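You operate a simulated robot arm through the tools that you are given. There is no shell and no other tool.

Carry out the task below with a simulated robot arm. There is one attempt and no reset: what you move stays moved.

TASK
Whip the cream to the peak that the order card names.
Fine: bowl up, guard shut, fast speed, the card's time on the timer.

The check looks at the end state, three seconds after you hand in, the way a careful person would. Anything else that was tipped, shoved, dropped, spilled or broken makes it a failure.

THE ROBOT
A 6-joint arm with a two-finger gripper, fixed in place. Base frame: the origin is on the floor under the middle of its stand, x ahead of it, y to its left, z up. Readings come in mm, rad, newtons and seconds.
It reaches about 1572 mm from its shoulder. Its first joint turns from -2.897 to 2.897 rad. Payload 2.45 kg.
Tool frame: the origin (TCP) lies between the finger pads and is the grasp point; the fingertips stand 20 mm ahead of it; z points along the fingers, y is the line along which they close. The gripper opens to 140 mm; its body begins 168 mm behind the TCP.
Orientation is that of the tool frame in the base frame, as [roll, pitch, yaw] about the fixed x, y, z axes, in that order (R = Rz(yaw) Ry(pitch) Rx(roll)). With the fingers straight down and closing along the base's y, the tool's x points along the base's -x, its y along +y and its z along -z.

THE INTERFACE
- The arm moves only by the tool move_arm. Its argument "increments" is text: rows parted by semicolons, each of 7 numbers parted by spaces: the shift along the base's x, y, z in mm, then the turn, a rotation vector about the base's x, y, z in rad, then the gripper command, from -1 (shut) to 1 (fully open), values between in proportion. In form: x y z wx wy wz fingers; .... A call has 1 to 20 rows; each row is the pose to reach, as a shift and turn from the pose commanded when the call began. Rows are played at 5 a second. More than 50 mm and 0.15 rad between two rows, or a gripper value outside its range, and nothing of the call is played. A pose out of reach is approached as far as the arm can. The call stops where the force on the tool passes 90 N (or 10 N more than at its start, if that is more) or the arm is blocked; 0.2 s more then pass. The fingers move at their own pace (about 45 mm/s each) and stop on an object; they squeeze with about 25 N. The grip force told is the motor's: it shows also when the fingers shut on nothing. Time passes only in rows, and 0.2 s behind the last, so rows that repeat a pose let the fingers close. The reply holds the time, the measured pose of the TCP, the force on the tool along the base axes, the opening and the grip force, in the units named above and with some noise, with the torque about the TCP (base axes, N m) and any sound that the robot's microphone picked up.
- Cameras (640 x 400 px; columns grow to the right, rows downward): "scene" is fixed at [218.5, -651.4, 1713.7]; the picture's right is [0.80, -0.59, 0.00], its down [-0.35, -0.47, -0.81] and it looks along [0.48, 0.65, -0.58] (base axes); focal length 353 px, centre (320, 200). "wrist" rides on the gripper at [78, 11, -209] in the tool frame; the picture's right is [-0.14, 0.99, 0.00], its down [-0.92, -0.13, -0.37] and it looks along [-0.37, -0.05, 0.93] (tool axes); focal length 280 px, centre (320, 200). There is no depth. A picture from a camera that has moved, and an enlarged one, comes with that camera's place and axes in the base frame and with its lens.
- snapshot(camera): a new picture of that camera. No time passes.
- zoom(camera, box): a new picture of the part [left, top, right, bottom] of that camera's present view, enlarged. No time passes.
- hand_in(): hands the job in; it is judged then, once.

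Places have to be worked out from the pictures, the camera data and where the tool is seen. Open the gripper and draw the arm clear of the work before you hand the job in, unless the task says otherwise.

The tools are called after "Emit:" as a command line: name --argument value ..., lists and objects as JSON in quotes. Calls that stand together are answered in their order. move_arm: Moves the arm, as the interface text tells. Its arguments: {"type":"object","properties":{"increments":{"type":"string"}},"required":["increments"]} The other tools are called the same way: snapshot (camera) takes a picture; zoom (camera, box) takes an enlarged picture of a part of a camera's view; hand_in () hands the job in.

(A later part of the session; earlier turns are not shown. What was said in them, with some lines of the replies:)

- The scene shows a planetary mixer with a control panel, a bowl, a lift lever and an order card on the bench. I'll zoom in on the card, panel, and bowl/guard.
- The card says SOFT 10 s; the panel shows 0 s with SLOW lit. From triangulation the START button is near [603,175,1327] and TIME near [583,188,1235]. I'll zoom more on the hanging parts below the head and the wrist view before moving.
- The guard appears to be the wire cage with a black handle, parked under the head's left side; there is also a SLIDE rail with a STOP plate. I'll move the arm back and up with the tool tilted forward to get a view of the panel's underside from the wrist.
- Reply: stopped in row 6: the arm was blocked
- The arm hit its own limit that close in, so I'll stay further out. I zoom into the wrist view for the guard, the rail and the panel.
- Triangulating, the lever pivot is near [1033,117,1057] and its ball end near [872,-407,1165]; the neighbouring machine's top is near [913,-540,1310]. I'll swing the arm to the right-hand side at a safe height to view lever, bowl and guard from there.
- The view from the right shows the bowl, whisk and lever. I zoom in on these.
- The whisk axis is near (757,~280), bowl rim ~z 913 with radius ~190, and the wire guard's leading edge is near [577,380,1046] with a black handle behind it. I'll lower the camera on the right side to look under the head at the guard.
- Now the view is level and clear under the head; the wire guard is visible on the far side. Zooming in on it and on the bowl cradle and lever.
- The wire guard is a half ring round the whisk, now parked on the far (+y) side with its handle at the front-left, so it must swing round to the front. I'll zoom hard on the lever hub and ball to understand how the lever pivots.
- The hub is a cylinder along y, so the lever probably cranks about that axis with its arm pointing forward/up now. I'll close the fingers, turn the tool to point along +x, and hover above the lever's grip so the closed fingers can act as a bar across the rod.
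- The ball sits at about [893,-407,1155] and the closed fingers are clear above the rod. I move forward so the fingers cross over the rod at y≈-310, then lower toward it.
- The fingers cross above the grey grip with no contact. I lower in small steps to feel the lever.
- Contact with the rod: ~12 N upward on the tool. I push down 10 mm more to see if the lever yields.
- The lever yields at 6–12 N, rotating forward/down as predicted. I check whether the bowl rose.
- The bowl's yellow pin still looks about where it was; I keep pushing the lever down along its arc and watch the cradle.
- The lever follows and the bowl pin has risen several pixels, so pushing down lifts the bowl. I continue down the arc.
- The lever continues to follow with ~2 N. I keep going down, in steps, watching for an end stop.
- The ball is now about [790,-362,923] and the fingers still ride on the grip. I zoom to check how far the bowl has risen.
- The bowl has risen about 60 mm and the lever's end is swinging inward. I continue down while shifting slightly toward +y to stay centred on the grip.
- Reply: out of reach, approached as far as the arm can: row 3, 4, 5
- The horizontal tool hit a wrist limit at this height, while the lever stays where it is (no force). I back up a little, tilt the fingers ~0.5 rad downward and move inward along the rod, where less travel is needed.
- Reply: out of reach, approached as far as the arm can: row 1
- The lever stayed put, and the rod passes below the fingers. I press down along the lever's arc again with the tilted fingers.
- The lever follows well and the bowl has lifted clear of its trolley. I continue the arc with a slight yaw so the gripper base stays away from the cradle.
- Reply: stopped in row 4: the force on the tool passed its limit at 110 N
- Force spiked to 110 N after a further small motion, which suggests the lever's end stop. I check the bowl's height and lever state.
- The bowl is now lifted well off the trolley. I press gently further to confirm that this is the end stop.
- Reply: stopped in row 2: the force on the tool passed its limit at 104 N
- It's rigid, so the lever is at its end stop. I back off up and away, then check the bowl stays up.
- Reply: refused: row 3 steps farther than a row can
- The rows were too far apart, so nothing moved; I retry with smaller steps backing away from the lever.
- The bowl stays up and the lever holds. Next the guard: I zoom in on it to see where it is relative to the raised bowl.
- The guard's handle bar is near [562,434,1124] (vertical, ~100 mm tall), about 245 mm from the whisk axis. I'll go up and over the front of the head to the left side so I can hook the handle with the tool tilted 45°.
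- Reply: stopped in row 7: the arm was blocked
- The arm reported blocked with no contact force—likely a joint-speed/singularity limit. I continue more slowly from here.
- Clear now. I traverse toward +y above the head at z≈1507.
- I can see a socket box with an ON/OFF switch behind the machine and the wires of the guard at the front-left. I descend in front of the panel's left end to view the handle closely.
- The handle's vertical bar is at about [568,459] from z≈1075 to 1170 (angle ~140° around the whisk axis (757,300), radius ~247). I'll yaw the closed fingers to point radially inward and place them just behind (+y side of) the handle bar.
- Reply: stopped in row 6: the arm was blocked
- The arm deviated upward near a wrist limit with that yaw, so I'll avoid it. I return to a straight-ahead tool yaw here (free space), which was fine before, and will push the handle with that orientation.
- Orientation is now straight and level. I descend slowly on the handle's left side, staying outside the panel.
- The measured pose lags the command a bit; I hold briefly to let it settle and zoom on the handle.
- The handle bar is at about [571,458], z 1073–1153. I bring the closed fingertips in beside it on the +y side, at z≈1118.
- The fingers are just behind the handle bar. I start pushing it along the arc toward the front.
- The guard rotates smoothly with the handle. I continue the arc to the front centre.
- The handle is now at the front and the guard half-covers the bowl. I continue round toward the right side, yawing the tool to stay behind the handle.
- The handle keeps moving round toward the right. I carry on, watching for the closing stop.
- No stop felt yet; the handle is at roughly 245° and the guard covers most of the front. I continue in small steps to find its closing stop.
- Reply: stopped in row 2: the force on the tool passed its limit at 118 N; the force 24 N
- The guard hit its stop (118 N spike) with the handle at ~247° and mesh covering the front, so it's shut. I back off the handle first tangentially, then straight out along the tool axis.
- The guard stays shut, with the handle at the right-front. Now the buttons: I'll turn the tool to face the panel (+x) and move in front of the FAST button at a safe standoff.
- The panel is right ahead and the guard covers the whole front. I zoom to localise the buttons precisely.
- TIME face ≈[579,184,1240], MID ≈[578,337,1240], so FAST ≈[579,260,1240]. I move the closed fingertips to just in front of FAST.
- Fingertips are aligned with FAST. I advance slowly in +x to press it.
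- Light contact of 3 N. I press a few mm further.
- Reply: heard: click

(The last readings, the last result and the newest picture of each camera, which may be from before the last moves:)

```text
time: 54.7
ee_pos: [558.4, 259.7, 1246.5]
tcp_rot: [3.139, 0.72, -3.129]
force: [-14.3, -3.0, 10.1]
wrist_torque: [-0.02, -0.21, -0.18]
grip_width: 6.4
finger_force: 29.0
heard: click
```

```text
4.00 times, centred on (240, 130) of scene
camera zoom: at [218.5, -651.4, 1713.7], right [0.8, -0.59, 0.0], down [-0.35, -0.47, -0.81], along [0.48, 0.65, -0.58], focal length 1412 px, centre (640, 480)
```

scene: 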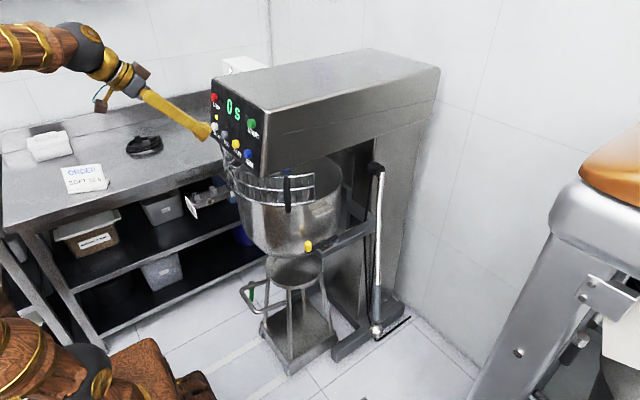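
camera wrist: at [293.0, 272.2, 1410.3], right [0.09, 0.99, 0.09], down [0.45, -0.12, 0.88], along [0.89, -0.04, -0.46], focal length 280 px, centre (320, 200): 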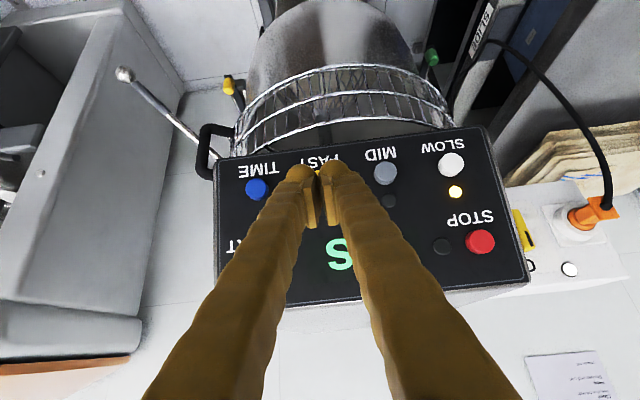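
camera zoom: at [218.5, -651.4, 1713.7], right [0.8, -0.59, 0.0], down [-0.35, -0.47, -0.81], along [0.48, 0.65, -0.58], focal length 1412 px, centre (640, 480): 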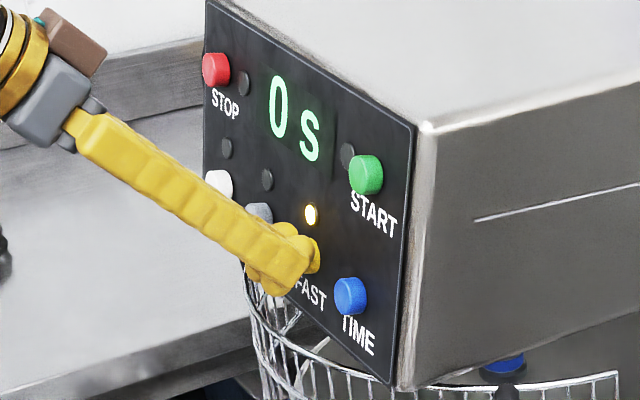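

A click was heard and the FAST LED is now lit. I back off and move in front of TIME.

Emit:
move_arm --increments "-8 0 0 0 0 0 -1; -18 0 1 0 0 0 -1; -28 0 2 0 0 0 -1; -28 -20 2 0 0 0 -1; -28 -40 2 0 0 0 -1; -28 -60 2 0 0 0 -1; -28 -76 2 0 0 0 -1; -28 -76 2 0 0 0 -1"

Emit:
zoom --camera "scene" --box '[190, 80, 290, 180]'

Emit:
zoom --camera "wrist" --box '[200, 130, 420, 270]'

```text
time: 56.5
ee_pos: [531.7, 184.5, 1246.3]
tcp_rot: [-3.14, 0.721, -3.129]
force: [0.3, -1.1, -0.5]
wrist_torque: [0.0, -0.03, -0.01]
grip_width: 0.0
finger_force: 29.4
```

```text
4.00 times, centred on (240, 130) of scene
camera zoom: at [218.5, -651.4, 1713.7], right [0.8, -0.59, 0.0], down [-0.35, -0.47, -0.81], along [0.48, 0.65, -0.58], focal length 1412 px, centre (640, 480)
```

zoom: 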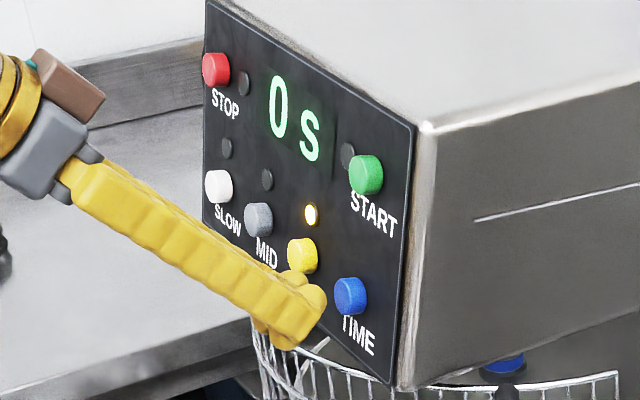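

```text
2.86 times, centred on (310, 200) of wrist
camera zoom: at [334.3, 193.0, 1352.3], right [0.09, 0.99, 0.09], down [0.45, -0.12, 0.88], along [0.89, -0.04, -0.46], focal length 801 px, centre (349, 200)
```

zoom: 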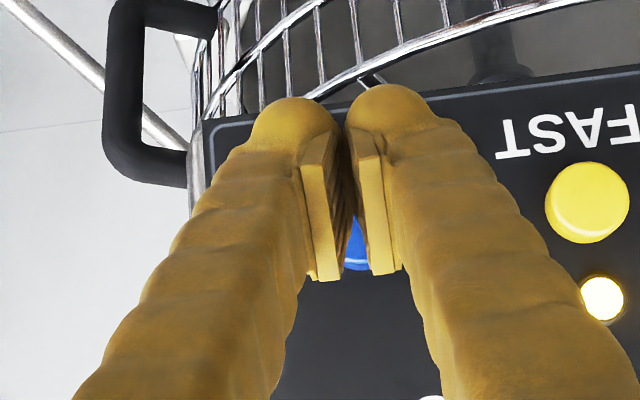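

FAST stays lit and the fingertips are aligned with TIME. I press it once and back off, then read the display.

Emit:
move_arm --increments "10 0 0 0 0 0 -1; 18 0 -1 0 0 0 -1; 23 0 -1 0 0 0 -1; 27 0 -1 0 0 0 -1; 15 0 0 0 0 0 -1; 10 0 0 0 0 0 -1"

Emit:
zoom --camera "scene" --box '[190, 80, 290, 180]'

```text
time: 57.9
ee_pos: [541.5, 184.0, 1247.5]
tcp_rot: [-3.141, 0.72, -3.131]
force: [0.0, -0.1, -0.1]
wrist_torque: [0.02, -0.03, -0.04]
grip_width: 0.0
finger_force: 29.6
heard: click
```

```text
4.00 times, centred on (240, 130) of scene
camera zoom: at [218.5, -651.4, 1713.7], right [0.8, -0.59, 0.0], down [-0.35, -0.47, -0.81], along [0.48, 0.65, -0.58], focal length 1412 px, centre (640, 480)
```

zoom: 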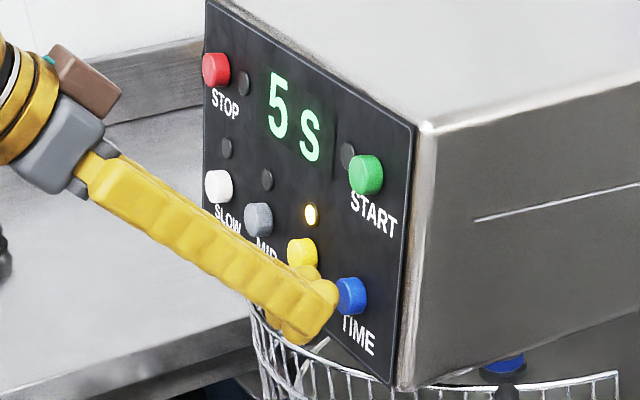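

One click added 5 s. One more identical press should give 10 s.

Emit:
move_arm --increments "8 0 -1 0 0 0 -1; 13 0 -1 0 0 0 -1; 17 0 -1 0 0 0 -1; 5 0 0 0 0 0 -1; -10 0 0 0 0 0 -1"

Emit:
zoom --camera "scene" --box '[190, 80, 290, 180]'

```text
time: 59.1
ee_pos: [532.3, 183.6, 1246.8]
tcp_rot: [-3.141, 0.722, -3.129]
force: [-0.3, -0.4, -0.3]
wrist_torque: [0.01, 0.01, 0.02]
grip_width: 0.0
finger_force: 28.8
heard: click
```

```text
4.00 times, centred on (240, 130) of scene
camera zoom: at [218.5, -651.4, 1713.7], right [0.8, -0.59, 0.0], down [-0.35, -0.47, -0.81], along [0.48, 0.65, -0.58], focal length 1412 px, centre (640, 480)
```

zoom: 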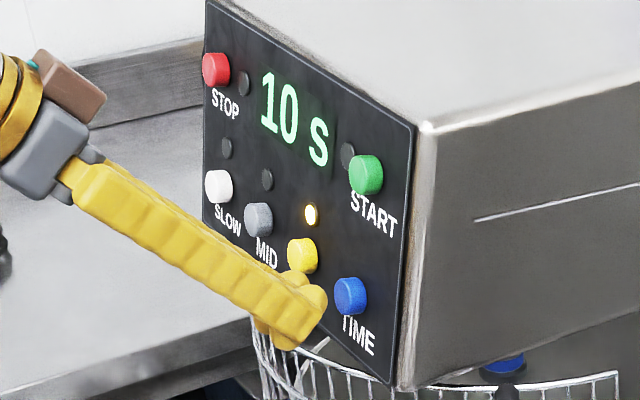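

The display reads 10 s with FAST lit. I raise the fingertips to START height and check the alignment, plus bowl and guard state.

Emit:
move_arm --increments "-10 0 15 0 0 0 -1; -12 0 35 0 0 0 -1; -10 0 55 0 0 0 -1; -5 0 75 0 0 0 -1; 0 0 90 0 0 0 -1; 0 0 90 0 0 0 -1"

Emit:
snapshot --camera "scene"

Emit:
zoom --camera "scene" --box '[190, 80, 290, 180]'

Emit:
zoom --camera "wrist" --box '[200, 130, 420, 270]'

```text
time: 60.5
ee_pos: [532.3, 183.6, 1338.8]
tcp_rot: [-3.142, 0.721, -3.129]
force: [0.2, 0.9, 0.0]
wrist_torque: [0.0, 0.02, 0.0]
grip_width: 0.0
finger_force: 28.9
```

```text
taken
```

scene: 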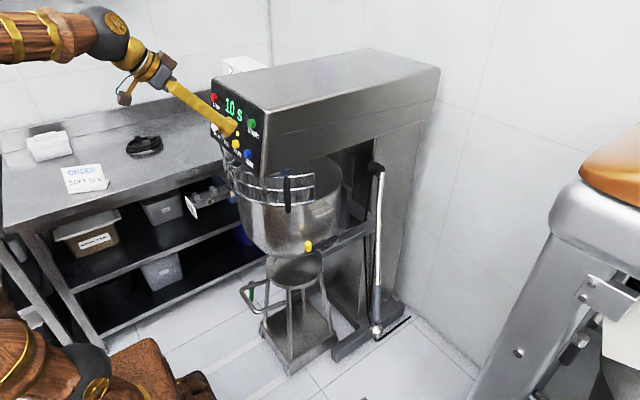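

```text
4.00 times, centred on (240, 130) of scene
camera zoom: at [218.5, -651.4, 1713.7], right [0.8, -0.59, 0.0], down [-0.35, -0.47, -0.81], along [0.48, 0.65, -0.58], focal length 1412 px, centre (640, 480)
```

zoom: 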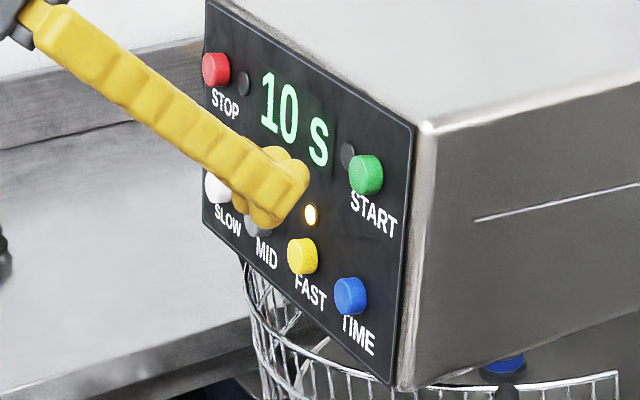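

```text
2.86 times, centred on (310, 200) of wrist
camera zoom: at [335.2, 192.6, 1442.6], right [0.09, 0.99, 0.09], down [0.45, -0.12, 0.88], along [0.89, -0.04, -0.46], focal length 801 px, centre (349, 200)
```

zoom: 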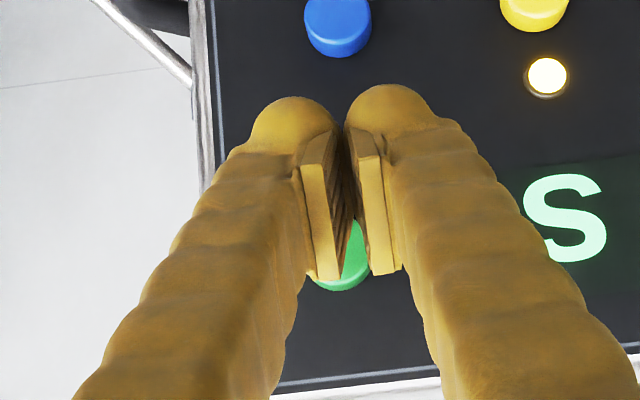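

START is at about [598,175,1330]; FAST and 10 s are set, bowl is up and guard shut. I align (y −8) and advance to press START, then back off.

Emit:
move_arm --increments "10 -4 0 0 0 0 -1; 20 -8 0 0 0 0 -1; 30 -8 -1 0 0 0 -1; 37 -8 -1 0 0 0 -1; 41 -8 -1 0 0 0 -1; 44 -8 -1 0 0 0 -1"

Emit:
zoom --camera "scene" --box '[190, 80, 290, 180]'

```text
time: 61.9
ee_pos: [575.9, 173.8, 1335.5]
tcp_rot: [-3.141, 0.721, -3.13]
force: [-3.9, -0.7, -0.8]
wrist_torque: [0.01, 0.01, -0.06]
grip_width: 0.1
finger_force: 29.3
heard: click
```

```text
4.00 times, centred on (240, 130) of scene
camera zoom: at [218.5, -651.4, 1713.7], right [0.8, -0.59, 0.0], down [-0.35, -0.47, -0.81], along [0.48, 0.65, -0.58], focal length 1412 px, centre (640, 480)
```

zoom: 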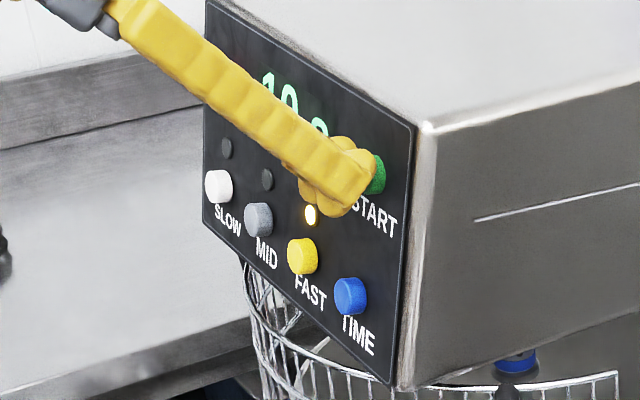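

A click was heard and the whisk collar has moved, so it seems to have started. I back the fingers off and watch the display.

Emit:
move_arm --increments "-10 0 2 0 0 0 -1; -25 0 6 0 0 0 -1; -45 0 10 0 0 0 -1; -65 0 20 0 0 0 -1"

Emit:
zoom --camera "scene" --box '[190, 80, 350, 240]'

```text
time: 62.9
ee_pos: [511.0, 175.1, 1355.5]
tcp_rot: [3.14, 0.721, -3.132]
force: [-0.5, -0.6, 0.0]
wrist_torque: [-0.03, 0.02, 0.02]
grip_width: 0.0
finger_force: 29.3
```

```text
2.50 times, centred on (270, 160) of scene
camera zoom: at [218.5, -651.4, 1713.7], right [0.8, -0.59, 0.0], down [-0.35, -0.47, -0.81], along [0.48, 0.65, -0.58], focal length 882 px, centre (445, 300)
```

zoom: 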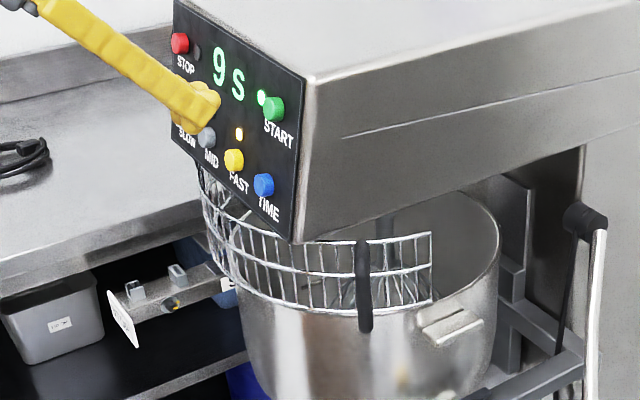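

The START LED is lit and the timer counts down (9 s). I retreat up and away with the gripper opening while it runs.

Emit:
move_arm --increments "0 0 20 0 0 0 -1; 0 0 40 0 0 0 -1; 0 0 60 0 0 0 -0.5; 5 0 80 0 0 0 0; 10 0 100 0 0 0 0.5; 15 0 120 0 0 0 1; 20 0 140 0 0 0 1; 25 -15 150 0 0 0 1; 30 -35 150 0 0 0 1; 35 -55 150 0 0 0 1; 40 -75 150 0 0 0 1; 45 -95 150 0 0 0 1; 50 -115 150 0 0 0 1; 50 -140 150 0 0 0 1; 50 -165 150 0 0 0 1; 50 -190 150 0 0 0 1; 50 -215 150 0 0 0 1; 50 -240 150 0 0 0 1; 50 -265 150 0 0 0 1; 50 -290 150 0 0 0 1"

Emit:
snapshot --camera "scene"

Emit:
zoom --camera "scene" --box '[190, 80, 350, 240]'

```text
time: 67.1
ee_pos: [562.0, -115.9, 1508.4]
tcp_rot: [-3.141, 0.72, -3.131]
force: [-0.3, -0.5, -0.3]
wrist_torque: [0.02, 0.02, 0.0]
grip_width: 140.0
finger_force: 0.0
```

```text
taken
```

scene: 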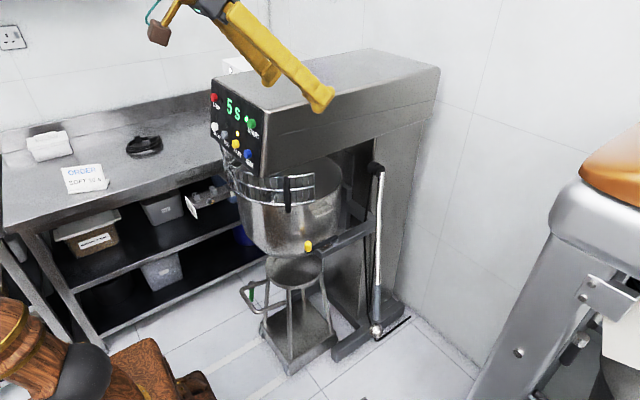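

```text
2.50 times, centred on (270, 160) of scene
camera zoom: at [218.5, -651.4, 1713.7], right [0.8, -0.59, 0.0], down [-0.35, -0.47, -0.81], along [0.48, 0.65, -0.58], focal length 882 px, centre (445, 300)
```

zoom: 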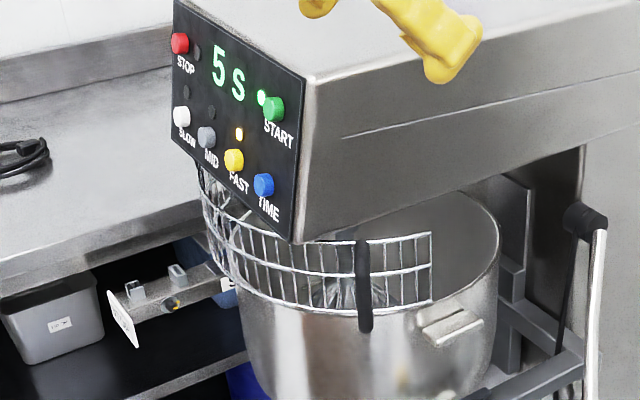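

The timer shows 5 s and the machine is whipping. I hold here and move slightly further clear while it runs out.

Emit:
move_arm --increments "0 -20 0 0 0 0 1; 0 -40 0 0 0 0 1; 0 -60 0 0 0 0 1; 0 -80 0 0 0 0 1; 0 -100 0 0 0 0 1; 0 -120 0 0 0 0 1; 0 -120 0 0 0 0 1; 0 -120 0 0 0 0 1; 0 -120 0 0 0 0 1; 0 -120 0 0 0 0 1; 0 -120 0 0 0 0 1; 0 -120 0 0 0 0 1; 0 -120 0 0 0 0 1; 0 -120 0 0 0 0 1; 0 -120 0 0 0 0 1; 0 -120 0 0 0 0 1; 0 -120 0 0 0 0 1; 0 -120 0 0 0 0 1; 0 -120 0 0 0 0 1; 0 -120 0 0 0 0 1"

Emit:
zoom --camera "scene" --box '[190, 80, 350, 240]'

```text
time: 71.3
ee_pos: [560.8, -233.5, 1508.1]
tcp_rot: [3.14, 0.722, -3.13]
force: [-0.2, -0.7, 0.4]
wrist_torque: [0.01, 0.0, 0.01]
grip_width: 139.7
finger_force: 0.0
```

```text
2.50 times, centred on (270, 160) of scene
camera zoom: at [218.5, -651.4, 1713.7], right [0.8, -0.59, 0.0], down [-0.35, -0.47, -0.81], along [0.48, 0.65, -0.58], focal length 882 px, centre (445, 300)
```

zoom: 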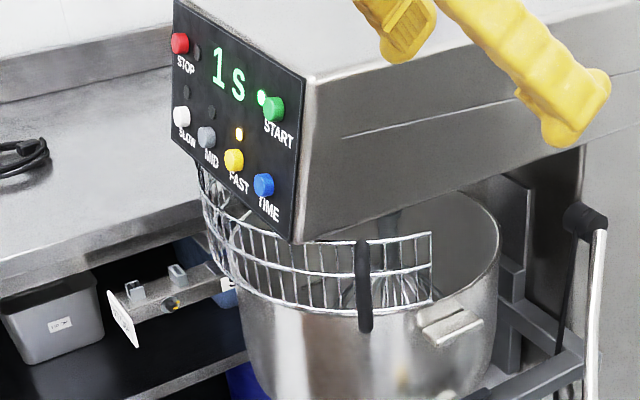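

The timer is at 1 s. I wait a little longer for it to finish and then check the final state.

Emit:
move_arm --increments "0 0 0 0 0 0 1; 0 0 0 0 0 0 1; 0 0 0 0 0 0 1; 0 0 0 0 0 0 1; 0 0 0 0 0 0 1; 0 0 0 0 0 0 1; 0 0 0 0 0 0 1; 0 0 0 0 0 0 1; 0 0 0 0 0 0 1; 0 0 0 0 0 0 1; 0 0 0 0 0 0 1; 0 0 0 0 0 0 1"

Emit:
snapshot --camera "scene"

Emit:
zoom --camera "scene" --box '[190, 80, 350, 240]'

Emit:
snapshot --camera "wrist"

```text
time: 73.9
ee_pos: [560.6, -233.2, 1507.8]
tcp_rot: [-3.141, 0.722, -3.128]
force: [0.3, -0.1, -0.6]
wrist_torque: [0.0, 0.05, 0.0]
grip_width: 139.9
finger_force: 0.0
```

```text
taken
```

scene: 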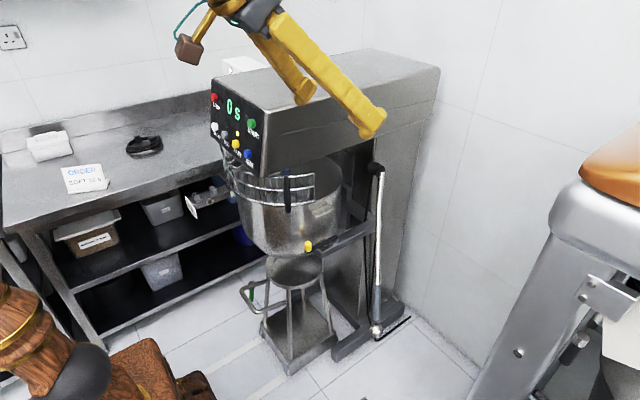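

```text
2.50 times, centred on (270, 160) of scene
camera zoom: at [218.5, -651.4, 1713.7], right [0.8, -0.59, 0.0], down [-0.35, -0.47, -0.81], along [0.48, 0.65, -0.58], focal length 882 px, centre (445, 300)
```

zoom: 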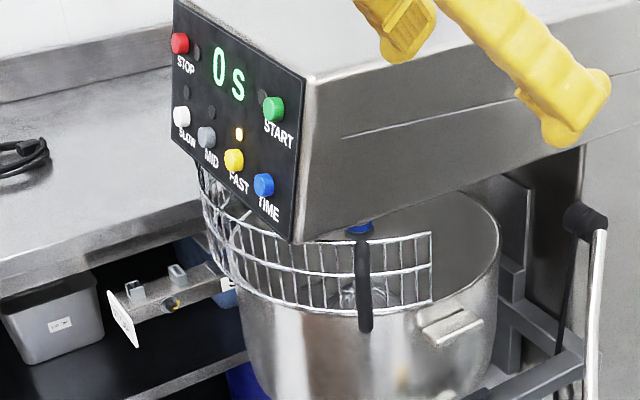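

```text
taken
camera wrist: at [363.5, -223.9, 1613.2], right [0.09, 0.99, 0.09], down [0.45, -0.12, 0.88], along [0.89, -0.04, -0.46], focal length 280 px, centre (320, 200)
```

wrist: 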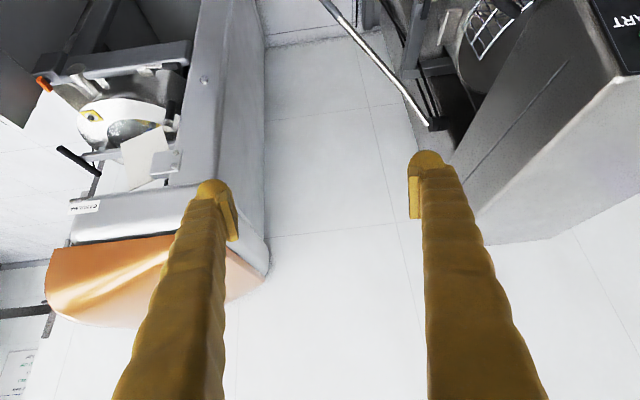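

The run has finished: 0 s, START light off, FAST still lit, bowl up and guard shut. I take a last look into the bowl and around the workspace.

Emit:
zoom --camera "scene" --box '[235, 150, 355, 230]'

Emit:
zoom --camera "scene" --box '[0, 120, 260, 300]'

```text
5.00 times, centred on (295, 190) of scene
camera zoom: at [218.5, -651.4, 1713.7], right [0.8, -0.59, 0.0], down [-0.35, -0.47, -0.81], along [0.48, 0.65, -0.58], focal length 1764 px, centre (445, 250)
```

zoom: 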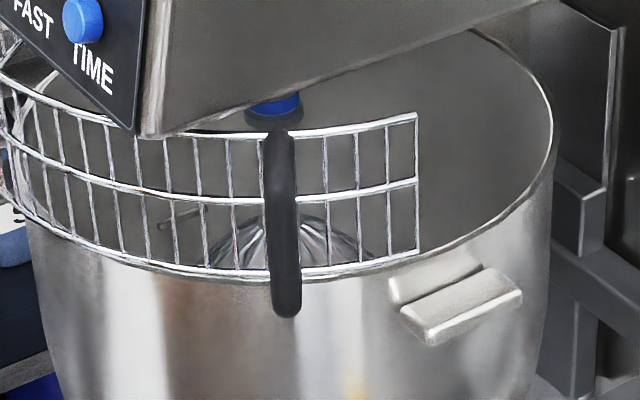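

```text
2.22 times, centred on (130, 210) of scene
camera zoom: at [218.5, -651.4, 1713.7], right [0.8, -0.59, 0.0], down [-0.35, -0.47, -0.81], along [0.48, 0.65, -0.58], focal length 784 px, centre (742, 178)
```

zoom: 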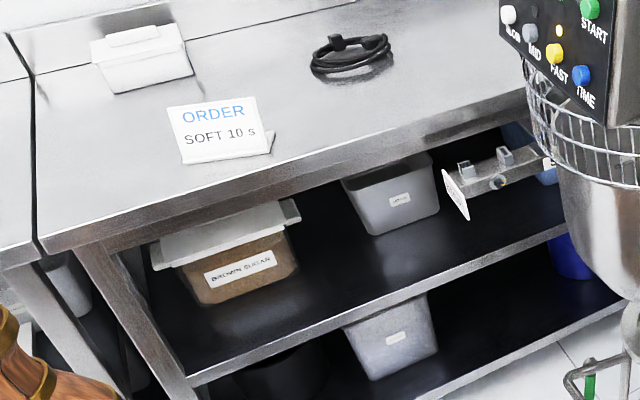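

The mixer has stopped with the bowl raised, the guard closed and FAST selected after the full 10 s run. Nothing else was disturbed, the gripper is open and the arm is clear, so I hand in.

Emit:
hand_in

```text
The job is handed in.
```

I ran the mixer for the 10 s on the order card (SOFT 10 s) at fast speed, and the job is handed in. I couldn't see the cream clearly in the camera pictures, so I'm relying on the run itself, not on a look at the peak.

- **Bowl:** raised with the side lever until it hit its stop, and it stayed up after I let go.
- **Guard:** swung round by its handle to the closing stop, so the mesh covers the front of the bowl.
- **Settings:** FAST selected with its light on, and the timer set to 10 s with two presses of TIME.
- **Run:** I pressed START, the timer counted down to 0 s, and the START light went off.

The last pictures showed nothing else tipped, moved or spilled. The gripper is open and the arm is clear of the machine.
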